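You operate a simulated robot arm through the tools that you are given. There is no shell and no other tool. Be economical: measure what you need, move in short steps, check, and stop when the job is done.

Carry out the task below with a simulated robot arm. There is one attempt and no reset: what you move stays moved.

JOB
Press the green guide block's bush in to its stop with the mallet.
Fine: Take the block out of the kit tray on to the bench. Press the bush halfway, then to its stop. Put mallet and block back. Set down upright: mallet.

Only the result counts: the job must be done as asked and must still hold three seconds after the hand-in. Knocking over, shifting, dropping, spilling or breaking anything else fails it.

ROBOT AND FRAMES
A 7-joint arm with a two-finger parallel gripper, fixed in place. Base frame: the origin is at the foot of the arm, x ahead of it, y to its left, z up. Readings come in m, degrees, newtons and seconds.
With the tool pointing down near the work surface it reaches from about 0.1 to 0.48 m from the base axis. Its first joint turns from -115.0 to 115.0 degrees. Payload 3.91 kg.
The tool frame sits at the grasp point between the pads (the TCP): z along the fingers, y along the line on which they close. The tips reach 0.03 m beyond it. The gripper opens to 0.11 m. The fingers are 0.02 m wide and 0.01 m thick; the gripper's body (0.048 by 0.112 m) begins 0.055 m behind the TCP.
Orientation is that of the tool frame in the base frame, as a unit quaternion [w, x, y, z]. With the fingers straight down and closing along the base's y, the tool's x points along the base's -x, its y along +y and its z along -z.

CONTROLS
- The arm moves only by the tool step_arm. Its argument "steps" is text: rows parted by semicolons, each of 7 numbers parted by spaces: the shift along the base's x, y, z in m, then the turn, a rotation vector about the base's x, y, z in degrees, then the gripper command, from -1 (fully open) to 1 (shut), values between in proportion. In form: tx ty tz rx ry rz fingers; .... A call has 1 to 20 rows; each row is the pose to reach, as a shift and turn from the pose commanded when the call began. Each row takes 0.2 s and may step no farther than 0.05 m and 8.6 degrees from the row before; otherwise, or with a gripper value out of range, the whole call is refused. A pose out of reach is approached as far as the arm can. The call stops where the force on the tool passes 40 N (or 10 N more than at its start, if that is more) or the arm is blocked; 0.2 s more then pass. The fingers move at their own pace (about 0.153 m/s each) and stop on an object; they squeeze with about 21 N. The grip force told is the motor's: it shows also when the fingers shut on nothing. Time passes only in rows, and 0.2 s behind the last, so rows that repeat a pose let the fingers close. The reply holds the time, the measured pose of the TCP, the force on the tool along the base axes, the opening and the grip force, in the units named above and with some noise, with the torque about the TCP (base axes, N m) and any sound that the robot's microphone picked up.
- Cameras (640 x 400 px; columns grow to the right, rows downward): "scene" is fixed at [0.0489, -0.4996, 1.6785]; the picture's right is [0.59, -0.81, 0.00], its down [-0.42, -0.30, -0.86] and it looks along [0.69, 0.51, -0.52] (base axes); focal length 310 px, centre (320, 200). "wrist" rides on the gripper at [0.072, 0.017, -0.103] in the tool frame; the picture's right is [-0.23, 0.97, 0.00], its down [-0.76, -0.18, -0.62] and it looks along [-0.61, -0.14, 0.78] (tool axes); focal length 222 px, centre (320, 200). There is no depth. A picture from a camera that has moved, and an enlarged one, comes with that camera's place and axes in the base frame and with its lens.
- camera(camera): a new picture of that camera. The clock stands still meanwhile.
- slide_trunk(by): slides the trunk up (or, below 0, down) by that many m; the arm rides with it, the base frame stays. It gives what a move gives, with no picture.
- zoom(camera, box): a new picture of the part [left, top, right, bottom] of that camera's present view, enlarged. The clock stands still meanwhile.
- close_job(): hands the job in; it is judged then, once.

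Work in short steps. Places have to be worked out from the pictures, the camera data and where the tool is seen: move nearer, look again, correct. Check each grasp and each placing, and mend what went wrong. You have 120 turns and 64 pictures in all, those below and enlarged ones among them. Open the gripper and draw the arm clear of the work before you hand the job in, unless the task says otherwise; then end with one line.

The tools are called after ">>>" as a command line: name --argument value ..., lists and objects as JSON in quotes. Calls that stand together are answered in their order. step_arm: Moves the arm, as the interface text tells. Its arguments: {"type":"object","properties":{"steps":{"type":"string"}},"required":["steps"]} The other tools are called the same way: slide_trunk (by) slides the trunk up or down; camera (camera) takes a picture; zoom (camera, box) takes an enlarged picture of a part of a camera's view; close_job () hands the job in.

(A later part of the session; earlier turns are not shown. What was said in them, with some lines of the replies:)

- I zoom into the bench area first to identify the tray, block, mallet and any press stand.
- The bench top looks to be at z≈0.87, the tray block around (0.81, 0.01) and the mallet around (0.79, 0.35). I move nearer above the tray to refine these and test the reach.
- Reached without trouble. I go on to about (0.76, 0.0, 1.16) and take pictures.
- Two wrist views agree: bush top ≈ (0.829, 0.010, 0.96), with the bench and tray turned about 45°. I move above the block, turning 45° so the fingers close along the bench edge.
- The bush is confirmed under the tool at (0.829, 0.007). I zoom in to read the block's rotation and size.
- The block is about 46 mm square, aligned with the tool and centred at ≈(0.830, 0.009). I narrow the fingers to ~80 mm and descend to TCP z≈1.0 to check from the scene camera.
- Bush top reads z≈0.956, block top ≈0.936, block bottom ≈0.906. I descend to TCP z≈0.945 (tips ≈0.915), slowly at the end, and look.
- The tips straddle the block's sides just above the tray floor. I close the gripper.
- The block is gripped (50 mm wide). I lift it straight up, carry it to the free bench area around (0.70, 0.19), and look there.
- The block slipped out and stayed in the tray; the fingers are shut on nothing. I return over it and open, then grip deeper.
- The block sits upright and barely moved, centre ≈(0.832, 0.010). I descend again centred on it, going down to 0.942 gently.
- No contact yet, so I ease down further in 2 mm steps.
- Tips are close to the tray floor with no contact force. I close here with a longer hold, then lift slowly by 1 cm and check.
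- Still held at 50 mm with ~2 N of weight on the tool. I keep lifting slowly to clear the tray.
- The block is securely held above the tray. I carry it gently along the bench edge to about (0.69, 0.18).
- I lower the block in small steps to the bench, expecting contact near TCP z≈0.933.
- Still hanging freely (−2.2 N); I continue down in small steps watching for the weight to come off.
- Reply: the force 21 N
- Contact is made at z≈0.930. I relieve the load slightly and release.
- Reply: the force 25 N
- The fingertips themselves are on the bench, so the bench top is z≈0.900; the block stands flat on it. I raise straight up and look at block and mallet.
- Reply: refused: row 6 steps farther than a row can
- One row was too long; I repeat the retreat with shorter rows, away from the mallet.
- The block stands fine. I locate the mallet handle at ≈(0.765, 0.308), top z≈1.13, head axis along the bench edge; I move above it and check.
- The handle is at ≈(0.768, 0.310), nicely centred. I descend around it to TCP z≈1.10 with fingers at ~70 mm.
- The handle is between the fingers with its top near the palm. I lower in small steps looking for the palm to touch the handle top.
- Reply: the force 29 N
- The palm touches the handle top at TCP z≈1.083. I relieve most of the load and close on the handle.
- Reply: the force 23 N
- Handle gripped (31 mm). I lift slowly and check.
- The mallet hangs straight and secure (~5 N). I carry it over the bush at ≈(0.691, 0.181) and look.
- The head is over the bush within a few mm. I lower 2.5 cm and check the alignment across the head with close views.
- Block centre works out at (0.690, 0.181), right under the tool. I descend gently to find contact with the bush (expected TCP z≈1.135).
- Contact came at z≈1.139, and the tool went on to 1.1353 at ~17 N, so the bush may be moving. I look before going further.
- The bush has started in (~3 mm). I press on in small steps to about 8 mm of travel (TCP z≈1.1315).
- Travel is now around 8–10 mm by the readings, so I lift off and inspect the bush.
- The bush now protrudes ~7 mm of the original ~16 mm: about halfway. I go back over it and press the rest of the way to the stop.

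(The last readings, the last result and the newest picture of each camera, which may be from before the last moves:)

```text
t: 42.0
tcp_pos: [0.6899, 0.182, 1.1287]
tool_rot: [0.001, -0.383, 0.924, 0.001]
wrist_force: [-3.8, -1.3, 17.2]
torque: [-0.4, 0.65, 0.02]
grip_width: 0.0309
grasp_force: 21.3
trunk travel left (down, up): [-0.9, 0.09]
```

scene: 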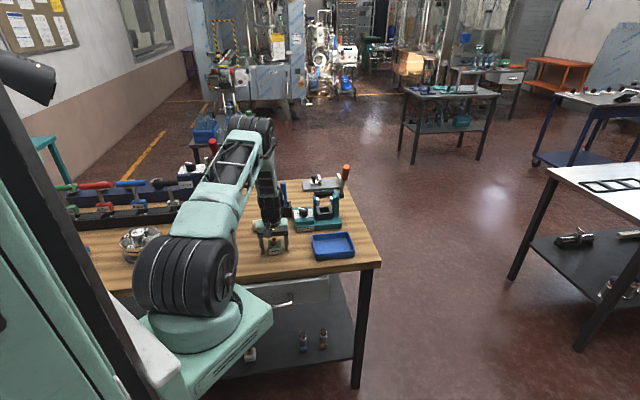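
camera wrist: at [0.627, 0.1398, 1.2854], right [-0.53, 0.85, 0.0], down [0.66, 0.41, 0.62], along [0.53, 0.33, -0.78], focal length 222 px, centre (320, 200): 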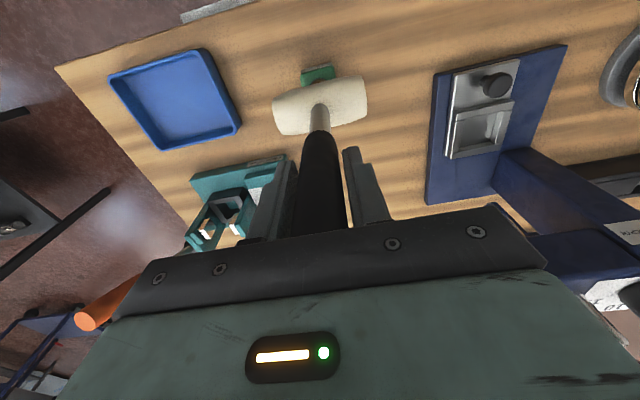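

Back in contact and moving at ~17 N. I continue until the force climbs at the stop.

>>> step_arm --steps "0 0 -0.002 0 0 0 1; 0 0 -0.004 0 0 0 1; 0 0 -0.006 0 0 0 1"

>>> step_arm --steps "0 0 -0.002 0 0 0 1; 0 0 -0.004 0 0 0 1; 0 0 -0.006 0 0 0 1"

```text
t: 42.8
tcp_pos: [0.6893, 0.1828, 1.1222]
tool_rot: [0.001, -0.383, 0.924, 0.0]
wrist_force: [-2.1, -0.3, 24.5]
torque: [-0.24, 0.64, -0.01]
grip_width: 0.0307
grasp_force: 21.0
trunk travel left (down, up): [-0.9, 0.09]
```

```text
t: 43.3
tcp_pos: [0.6897, 0.1813, 1.1229]
tool_rot: [0.003, -0.383, 0.924, 0.0]
wrist_force: [-5.3, -2.6, 18.3]
torque: [-0.52, 1.07, 0.0]
grip_width: 0.0308
grasp_force: 21.2
trunk travel left (down, up): [-0.9, 0.09]
stopped in row 2: the force on the tool passed its limit at 43 N (the readings are from after the stop); the commanded pose is now the measured one
```

The force jumped past 40 N at z≈1.1225, i.e. ~17 mm total travel: the stop. I lift off and inspect.

>>> step_arm --steps "0 0 0.01 0 0 0 1; 0 0 0.03 0 0 0 1; 0 0 0.06 0 0 0 1; 0.01 0.01 0.09 0 0 0 1; 0.02 0.02 0.10 0 0 0 1; 0.02 0.02 0.10 0 0 0 1"

>>> zoom --camera "scene" --box '[255, 215, 295, 255]'

```text
t: 44.7
tcp_pos: [0.7106, 0.2026, 1.2204]
tool_rot: [0.002, -0.383, 0.924, 0.001]
wrist_force: [0.8, -0.1, -4.9]
torque: [0.02, -0.04, 0.0]
grip_width: 0.031
grasp_force: 20.8
trunk travel left (down, up): [-0.9, 0.09]
```

```text
10.00 times, centred on (275, 235) of scene
camera zoom: at [0.0489, -0.4996, 1.6785], right [0.59, -0.81, 0.0], down [-0.42, -0.3, -0.86], along [0.69, 0.51, -0.52], focal length 3105 px, centre (770, -150)
```

zoom: 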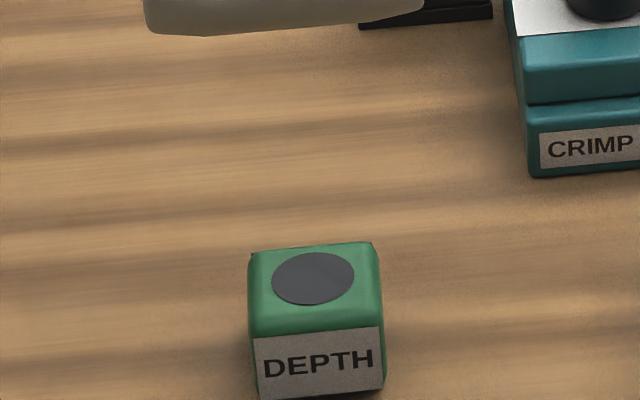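

The bush is fully in, flush. Now I take the mallet back to its spot (0.768, 0.3095), stopping 2 cm above the bench to check.

>>> step_arm --steps "0.01 0.02 0 0 0 0 1; 0.023 0.045 0 0 0 0 1; 0.037 0.07 0 0 0 0 1; 0.05 0.093 0 0 0 0 1; 0.0575 0.1069 0 0 0 0 1; 0.0575 0.1069 0 0 0 0 1; 0.0575 0.1069 -0.03 0 0 0 1; 0.0575 0.1069 -0.06 0 0 0 1; 0.0575 0.1069 -0.09 0 0 0 1; 0.0575 0.1069 -0.115 0 0 0 1"

>>> camera --camera "wrist"

>>> zoom --camera "scene" --box '[220, 150, 310, 250]'

```text
t: 46.9
tcp_pos: [0.7698, 0.3094, 1.1046]
tool_rot: [0.002, -0.383, 0.924, 0.0]
wrist_force: [0.7, 0.1, -3.8]
torque: [0.0, 0.02, -0.02]
grip_width: 0.0311
grasp_force: 21.0
trunk travel left (down, up): [-0.9, 0.09]
```

```text
26 pictures are left
camera wrist: at [0.7059, 0.269, 1.208], right [-0.53, 0.85, 0.0], down [0.66, 0.41, 0.63], along [0.53, 0.33, -0.78], focal length 222 px, centre (320, 200)
```

wrist: 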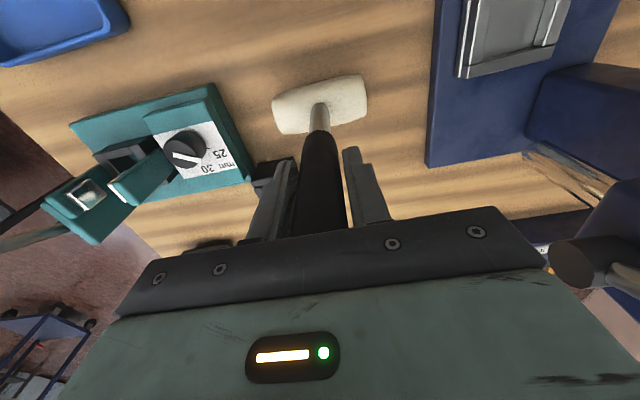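

```text
4.00 times, centred on (265, 200) of scene
camera zoom: at [0.0489, -0.4996, 1.6785], right [0.59, -0.81, 0.0], down [-0.42, -0.3, -0.86], along [0.69, 0.51, -0.52], focal length 1242 px, centre (540, 200)
```

zoom: 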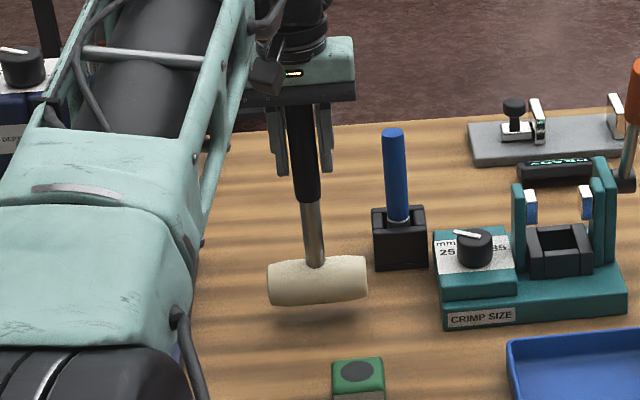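

Alignment looks right. I lower to the bench in small steps.

>>> step_arm --steps "0 0 -0.008 0 0 0 1; 0 0 -0.014 0 0 0 1; 0 0 -0.018 0 0 0 1; 0 0 -0.020 0 0 0 1"

>>> step_arm --steps "0 0 -0.001 0 0 0 1; 0 0 -0.002 0 0 0 1"

```text
t: 47.9
tcp_pos: [0.7694, 0.3079, 1.0857]
tool_rot: [0.003, -0.383, 0.924, -0.001]
wrist_force: [-0.2, -0.1, -4.5]
torque: [-0.02, 0.01, 0.02]
grip_width: 0.0307
grasp_force: 21.1
trunk travel left (down, up): [-0.9, 0.09]
```

```text
t: 48.5
tcp_pos: [0.7681, 0.3095, 1.0842]
tool_rot: [0.002, -0.382, 0.924, 0.0]
wrist_force: [0.3, -0.2, -5.0]
torque: [0.03, -0.02, -0.01]
grip_width: 0.0309
grasp_force: 20.6
trunk travel left (down, up): [-0.9, 0.09]
```

>>> step_arm --steps "0 0 -0.001 0 0 0 1; 0 0 -0.002 0 0 0 1"

```text
t: 49.1
tcp_pos: [0.7693, 0.3096, 1.0829]
tool_rot: [0.003, -0.383, 0.924, 0.0]
wrist_force: [-1.5, -2.0, 3.1]
torque: [0.02, 0.46, 0.13]
grip_width: 0.031
grasp_force: 21.0
trunk travel left (down, up): [-0.9, 0.09]
```

The head touches the bench (force swung to +3 N). A touch more seating, then I open slowly.

>>> step_arm --steps "0 0 -0.0007 0 0 0 1; 0 0 -0.0007 0 0 0 0.4; 0 0 -0.0007 0 0 0 0.25; 0 0 -0.0007 0 0 0 0; 0 0 -0.0007 0 0 0 -0.3; 0 0 -0.0007 0 0 0 -0.3"

>>> zoom --camera "scene" --box '[220, 150, 310, 250]'

```text
t: 50.5
tcp_pos: [0.7687, 0.3082, 1.0824]
tool_rot: [0.002, -0.382, 0.924, 0.0]
wrist_force: [1.9, -2.2, 15.6]
torque: [0.08, 0.18, -0.03]
grip_width: 0.0713
grasp_force: 0.2
trunk travel left (down, up): [-0.9, 0.09]
```

```text
4.00 times, centred on (265, 200) of scene
camera zoom: at [0.0489, -0.4996, 1.6785], right [0.59, -0.81, 0.0], down [-0.42, -0.3, -0.86], along [0.69, 0.51, -0.52], focal length 1242 px, centre (540, 200)
```

zoom: 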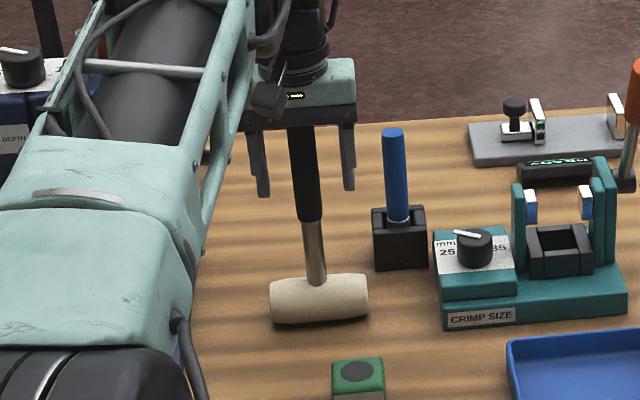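

The mallet stands exactly where it was before. I raise straight up clear of the handle, then move over toward the block.

>>> step_arm --steps "0 0 0.005 0 0 0 -0.3; 0 0 0.03 0 0 0 -0.3; 0 0 0.07 0 0 0 -0.3; 0 0 0.11 0 0 0 -0.3; 0 0 0.15 0 0 0 -0.4; -0.02 -0.03 0.15 0 0 0 -0.4; -0.04 -0.065 0.15 0 0 0 -0.4; -0.06 -0.10 0.15 0 0 0 -0.4; -0.078 -0.127 0.15 0 0 0 -0.4; -0.078 -0.127 0.11 0 0 0 -0.4; -0.078 -0.127 0.07 0 0 0 -0.4; -0.078 -0.127 0.03 0 0 0 -0.4; -0.078 -0.127 -0.01 0 0 0 -0.4; -0.078 -0.127 -0.05 0 0 0 -0.4;  -0.078 -0.127 -0.08 0 0 0 -0.4"

>>> zoom --camera "wrist" --box '[180, 20, 440, 220]'

>>> zoom --camera "scene" --box '[220, 150, 390, 280]'

```text
t: 53.7
tcp_pos: [0.6908, 0.1802, 1.0002]
tool_rot: [0.001, -0.382, 0.924, 0.0]
wrist_force: [-0.4, 0.1, 0.3]
torque: [-0.02, -0.02, -0.01]
grip_width: 0.0771
grasp_force: 0.0
trunk travel left (down, up): [-0.9, 0.09]
```

```text
2.00 times, centred on (310, 120) of wrist
camera zoom: at [0.6277, 0.1416, 1.1037], right [-0.53, 0.85, 0.0], down [0.66, 0.41, 0.63], along [0.53, 0.33, -0.78], focal length 444 px, centre (340, 360)
```

zoom: 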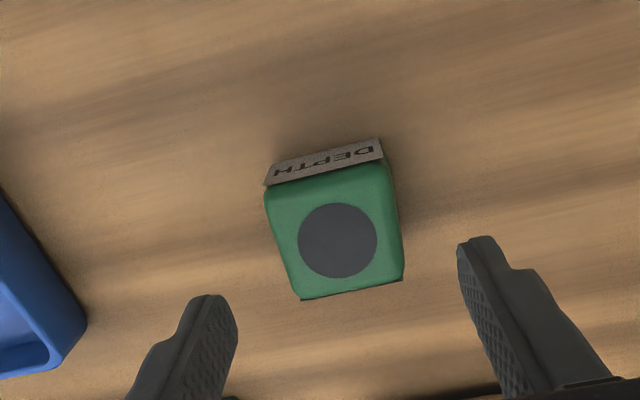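

```text
3.08 times, centred on (305, 215) of scene
camera zoom: at [0.0489, -0.4996, 1.6785], right [0.59, -0.81, 0.0], down [-0.42, -0.3, -0.86], along [0.69, 0.51, -0.52], focal length 956 px, centre (366, 154)
```

zoom: 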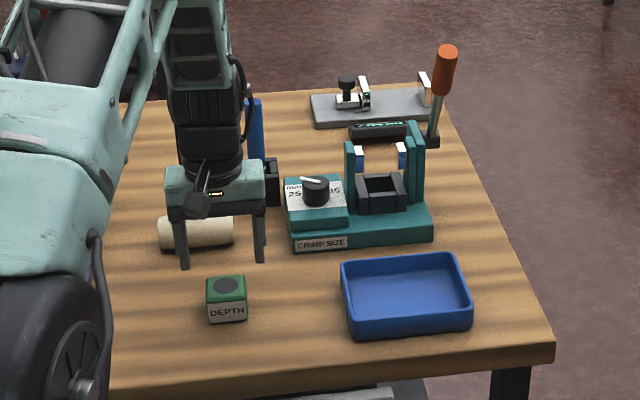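

The block is at (0.690, 0.180). I descend to z≈0.933 (tips 3 mm above the bench) and grip it.

>>> step_arm --steps "-0.001 0 -0.03 0 0 0 -0.4; -0.001 0 -0.05 0 0 0 -0.4; -0.001 0 -0.062 0 0 0 -0.4; -0.001 0 -0.067 0 0 0 -0.4; -0.001 0 -0.067 0 0 0 0; -0.001 0 -0.067 0 0 0 0.4; -0.001 0 -0.067 0 0 0 1; -0.001 0 -0.067 0 0 0 1; -0.001 0 -0.067 0 0 0 1"

>>> step_arm --steps "0 0 0.003 0 0 0 1; 0 0 0.007 0 0 0 1; 0 0 0.012 0 0 0 1; 0 0 0.02 0 0 0 1; 0 0 0.03 0 0 0 1; 0 0 0.045 0 0 0 1; 0 0 0.06 0 0 0 1; 0 0 0.08 0 0 0 1; 0 0 0.10 0 0 0 1"

```text
t: 55.7
tcp_pos: [0.6896, 0.181, 0.9339]
tool_rot: [0.003, -0.383, 0.924, 0.0]
wrist_force: [0.5, 0.3, 0.2]
torque: [0.05, -0.09, 0.0]
grip_width: 0.0498
grasp_force: 20.7
trunk travel left (down, up): [-0.9, 0.09]
```

```text
t: 57.7
tcp_pos: [0.6897, 0.182, 1.0337]
tool_rot: [0.002, -0.382, 0.924, 0.001]
wrist_force: [-0.2, 0.5, -2.4]
torque: [0.0, -0.02, -0.02]
grip_width: 0.0498
grasp_force: 21.1
trunk travel left (down, up): [-0.9, 0.09]
```

Held. I carry it back along the bench edge to above the tray spot (0.831, 0.010).

>>> step_arm --steps "0.003 -0.01 0.01 0 0 0 1; 0.01 -0.03 0.017 0 0 0 1; 0.025 -0.05 0.017 0 0 0 1; 0.04 -0.07 0.017 0 0 0 1; 0.06 -0.09 0.017 0 0 0 1; 0.08 -0.11 0.017 0 0 0 1; 0.10 -0.13 0.017 0 0 0 1; 0.12 -0.15 0.017 0 0 0 1; 0.135 -0.165 0.017 0 0 0 1; 0.141 -0.171 0.017 0 0 0 1; 0.141 -0.171 0.017 0 0 0 1; 0.141 -0.171 -0.01 0 0 0 1; 0.141 -0.171 -0.035 0 0 0 1; 0.141 -0.171 -0.06 0 0 0 1"

>>> zoom --camera "scene" --box '[300, 210, 370, 265]'

>>> camera --camera "wrist"

```text
t: 60.7
tcp_pos: [0.8315, 0.0116, 0.9748]
tool_rot: [0.002, -0.383, 0.924, 0.001]
wrist_force: [-0.6, 0.5, -2.4]
torque: [0.01, -0.03, 0.0]
grip_width: 0.0498
grasp_force: 21.1
trunk travel left (down, up): [-0.9, 0.09]
```

```text
7.27 times, centred on (335, 238) of scene
camera zoom: at [0.0489, -0.4996, 1.6785], right [0.59, -0.81, 0.0], down [-0.42, -0.3, -0.86], along [0.69, 0.51, -0.52], focal length 2258 px, centre (211, -73)
```

zoom: 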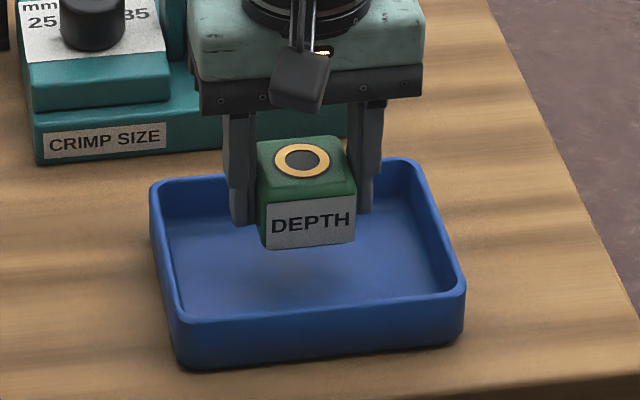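

```text
20 pictures are left
camera wrist: at [0.7671, -0.0282, 1.0772], right [-0.53, 0.85, 0.0], down [0.66, 0.41, 0.63], along [0.53, 0.33, -0.78], focal length 222 px, centre (320, 200)
```

wrist: 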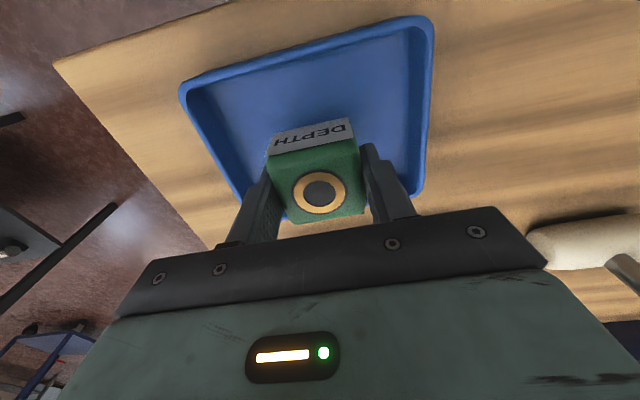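

The bush ring shows now where before only a gray disc was visible, so I zoom in to see whether it has crept out.

>>> zoom --camera "scene" --box '[322, 222, 346, 242]'

>>> zoom --camera "wrist" --box '[260, 110, 380, 230]'

```text
16.00 times, centred on (334, 232) of scene
camera zoom: at [0.0489, -0.4996, 1.6785], right [0.59, -0.81, 0.0], down [-0.42, -0.3, -0.86], along [0.69, 0.51, -0.52], focal length 4968 px, centre (96, -312)
```

zoom: 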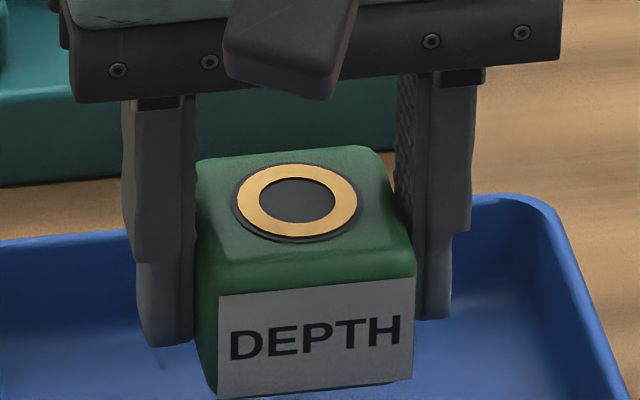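

```text
3.33 times, centred on (320, 170) of wrist
camera zoom: at [0.7671, -0.0282, 1.0772], right [-0.53, 0.85, 0.0], down [0.66, 0.41, 0.63], along [0.53, 0.33, -0.78], focal length 740 px, centre (320, 300)
```

zoom: 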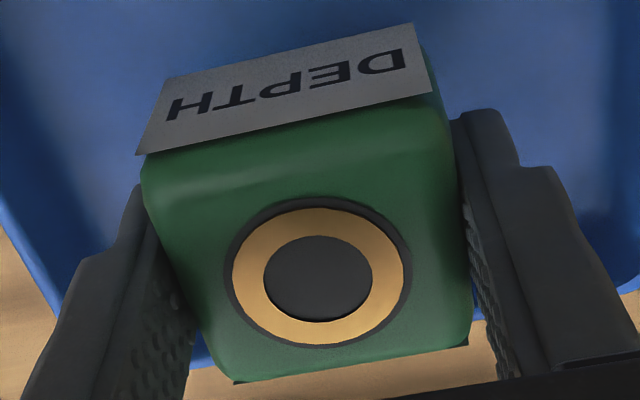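

The bush face is within ~0.5 mm of flush, consistent with the stop; I will recheck after release. I lower the block into the tray in small steps.

>>> step_arm --steps "0 -0.001 -0.012 0 0 0 1; 0 -0.001 -0.022 0 0 0 1; 0 -0.001 -0.029 0 0 0 1; 0 -0.001 -0.033 0 0 0 1"

>>> step_arm --steps "0 0 -0.001 0 0 0 1; 0 0 -0.002 0 0 0 1"

```text
t: 61.7
tcp_pos: [0.8306, 0.0096, 0.9413]
tool_rot: [0.002, -0.383, 0.924, 0.0]
wrist_force: [-0.4, 0.2, -1.8]
torque: [0.0, 0.0, 0.01]
grip_width: 0.0494
grasp_force: 21.0
trunk travel left (down, up): [-0.9, 0.09]
```

```text
t: 62.3
tcp_pos: [0.8296, 0.0096, 0.9403]
tool_rot: [0.003, -0.384, 0.923, 0.001]
wrist_force: [-0.5, -0.3, 1.4]
torque: [0.05, 0.09, -0.01]
grip_width: 0.05
grasp_force: 21.3
trunk travel left (down, up): [-0.9, 0.09]
```

The block touches the tray floor at z≈0.940. I seat it and open slowly.

>>> step_arm --steps "0 0 -0.0005 0 0 0 1; 0 0 -0.0005 0 0 0 0.1; 0 0 -0.0005 0 0 0 -0.1; 0 0 -0.0005 0 0 0 -0.35; 0 0 -0.0005 0 0 0 -0.4; 0 0 -0.0005 0 0 0 -0.4; 0 0 0.02 0 0 0 -0.4; 0 0 0.06 0 0 0 -0.4; 0 0 0.10 0 0 0 -0.4; 0 0 0.14 0 0 0 -0.4; 0 0 0.18 0 0 0 -0.4; -0.02 0 0.20 0 0 0 -0.4"

>>> zoom --camera "scene" --box '[300, 210, 370, 265]'

>>> zoom --camera "scene" --box '[320, 225, 350, 250]'

>>> zoom --camera "scene" --box '[220, 150, 390, 280]'

```text
t: 64.9
tcp_pos: [0.8088, 0.0106, 1.1403]
tool_rot: [0.001, -0.382, 0.924, 0.0]
wrist_force: [-0.5, 0.0, 0.0]
torque: [0.01, 0.02, 0.0]
grip_width: 0.0769
grasp_force: 0.0
trunk travel left (down, up): [-0.9, 0.09]
```

```text
7.27 times, centred on (335, 238) of scene
camera zoom: at [0.0489, -0.4996, 1.6785], right [0.59, -0.81, 0.0], down [-0.42, -0.3, -0.86], along [0.69, 0.51, -0.52], focal length 2258 px, centre (211, -73)
```

zoom: 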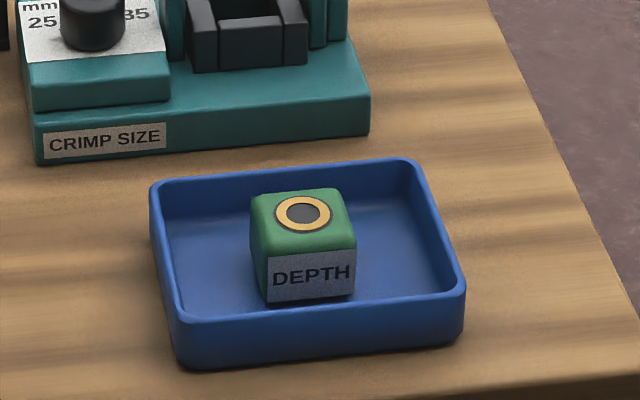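

```text
16.00 times, centred on (335, 238) of scene
camera zoom: at [0.0489, -0.4996, 1.6785], right [0.59, -0.81, 0.0], down [-0.42, -0.3, -0.86], along [0.69, 0.51, -0.52], focal length 4968 px, centre (80, -400)
```

zoom: 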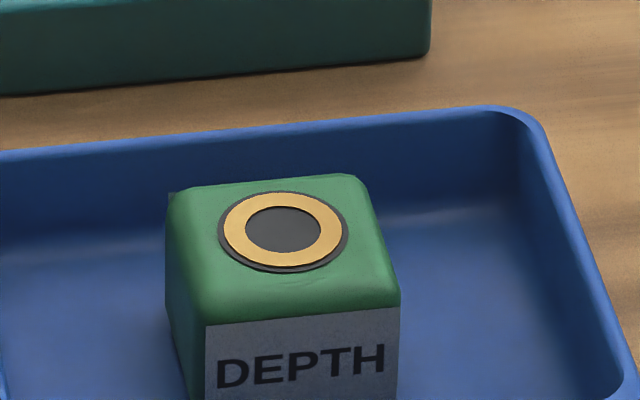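

```text
3.08 times, centred on (305, 215) of scene
camera zoom: at [0.0489, -0.4996, 1.6785], right [0.59, -0.81, 0.0], down [-0.42, -0.3, -0.86], along [0.69, 0.51, -0.52], focal length 956 px, centre (366, 154)
```

zoom: 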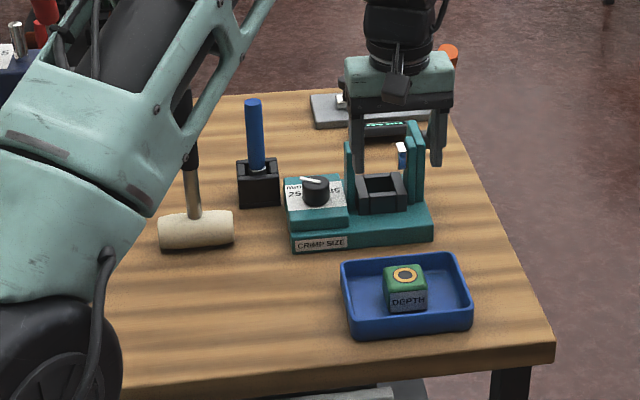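

The block is back at its original place in the tray and the bush is steady, flush at its stop. I draw the arm up clear and check everything once more.

>>> step_arm --steps "-0.03 -0.01 0.03 0 0 0 -0.4; -0.06 -0.02 0.06 0 0 0 -0.6; -0.09 -0.03 0.09 0 0 0 -1; -0.12 -0.04 0.12 0 0 0 -1; -0.15 -0.05 0.15 0 0 0 -1; -0.18 -0.06 0.18 0 0 0 -1; -0.21 -0.06 0.21 0 0 0 -1"

>>> zoom --camera "scene" --box '[230, 150, 390, 280]'

>>> zoom --camera "scene" --box '[320, 225, 350, 250]'

```text
t: 66.5
tcp_pos: [0.6016, -0.0511, 1.3494]
tool_rot: [0.002, -0.384, 0.924, 0.0]
wrist_force: [0.4, 0.1, 0.0]
torque: [-0.01, 0.05, -0.01]
grip_width: 0.1101
grasp_force: 0.0
trunk travel left (down, up): [-0.9, 0.09]
```

```text
3.08 times, centred on (310, 215) of scene
camera zoom: at [0.0489, -0.4996, 1.6785], right [0.59, -0.81, 0.0], down [-0.42, -0.3, -0.86], along [0.69, 0.51, -0.52], focal length 956 px, centre (351, 154)
```

zoom: 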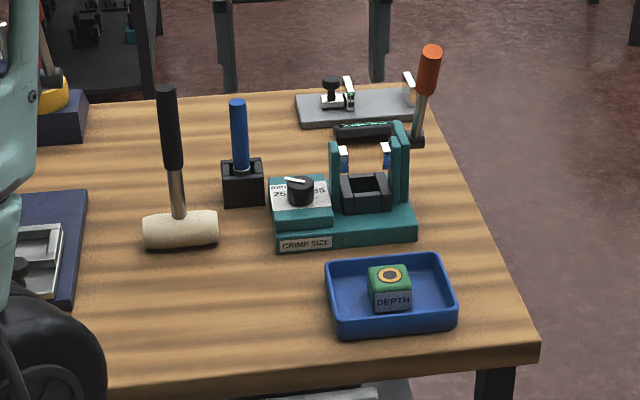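

```text
16.00 times, centred on (335, 238) of scene
camera zoom: at [0.0489, -0.4996, 1.6785], right [0.59, -0.81, 0.0], down [-0.42, -0.3, -0.86], along [0.69, 0.51, -0.52], focal length 4968 px, centre (80, -400)
```

zoom: 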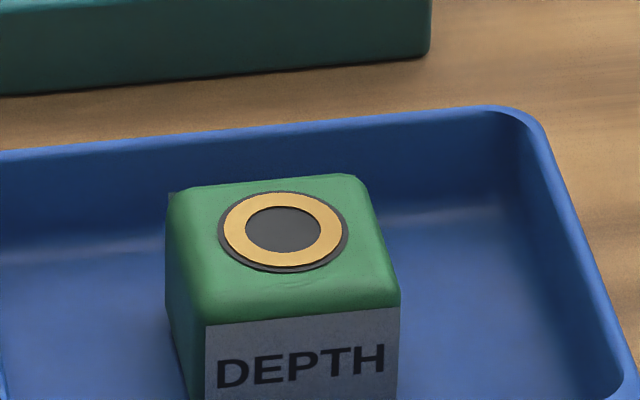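

Everything matches the starting layout: the mallet is upright in its spot, the block is back in the tray, the bush is in and steady, and the arm is clear. I hand in.

>>> close_job

```text
The job is handed in.
```

The job is handed in. The green block's bush was pressed with the mallet, about halfway and then to its stop. The mallet is back upright in its spot and the block is back in the tray. After the block was lifted back, the bush showed about 0.5 mm higher than right after the press. It then held steady, and I left it without pressing again.
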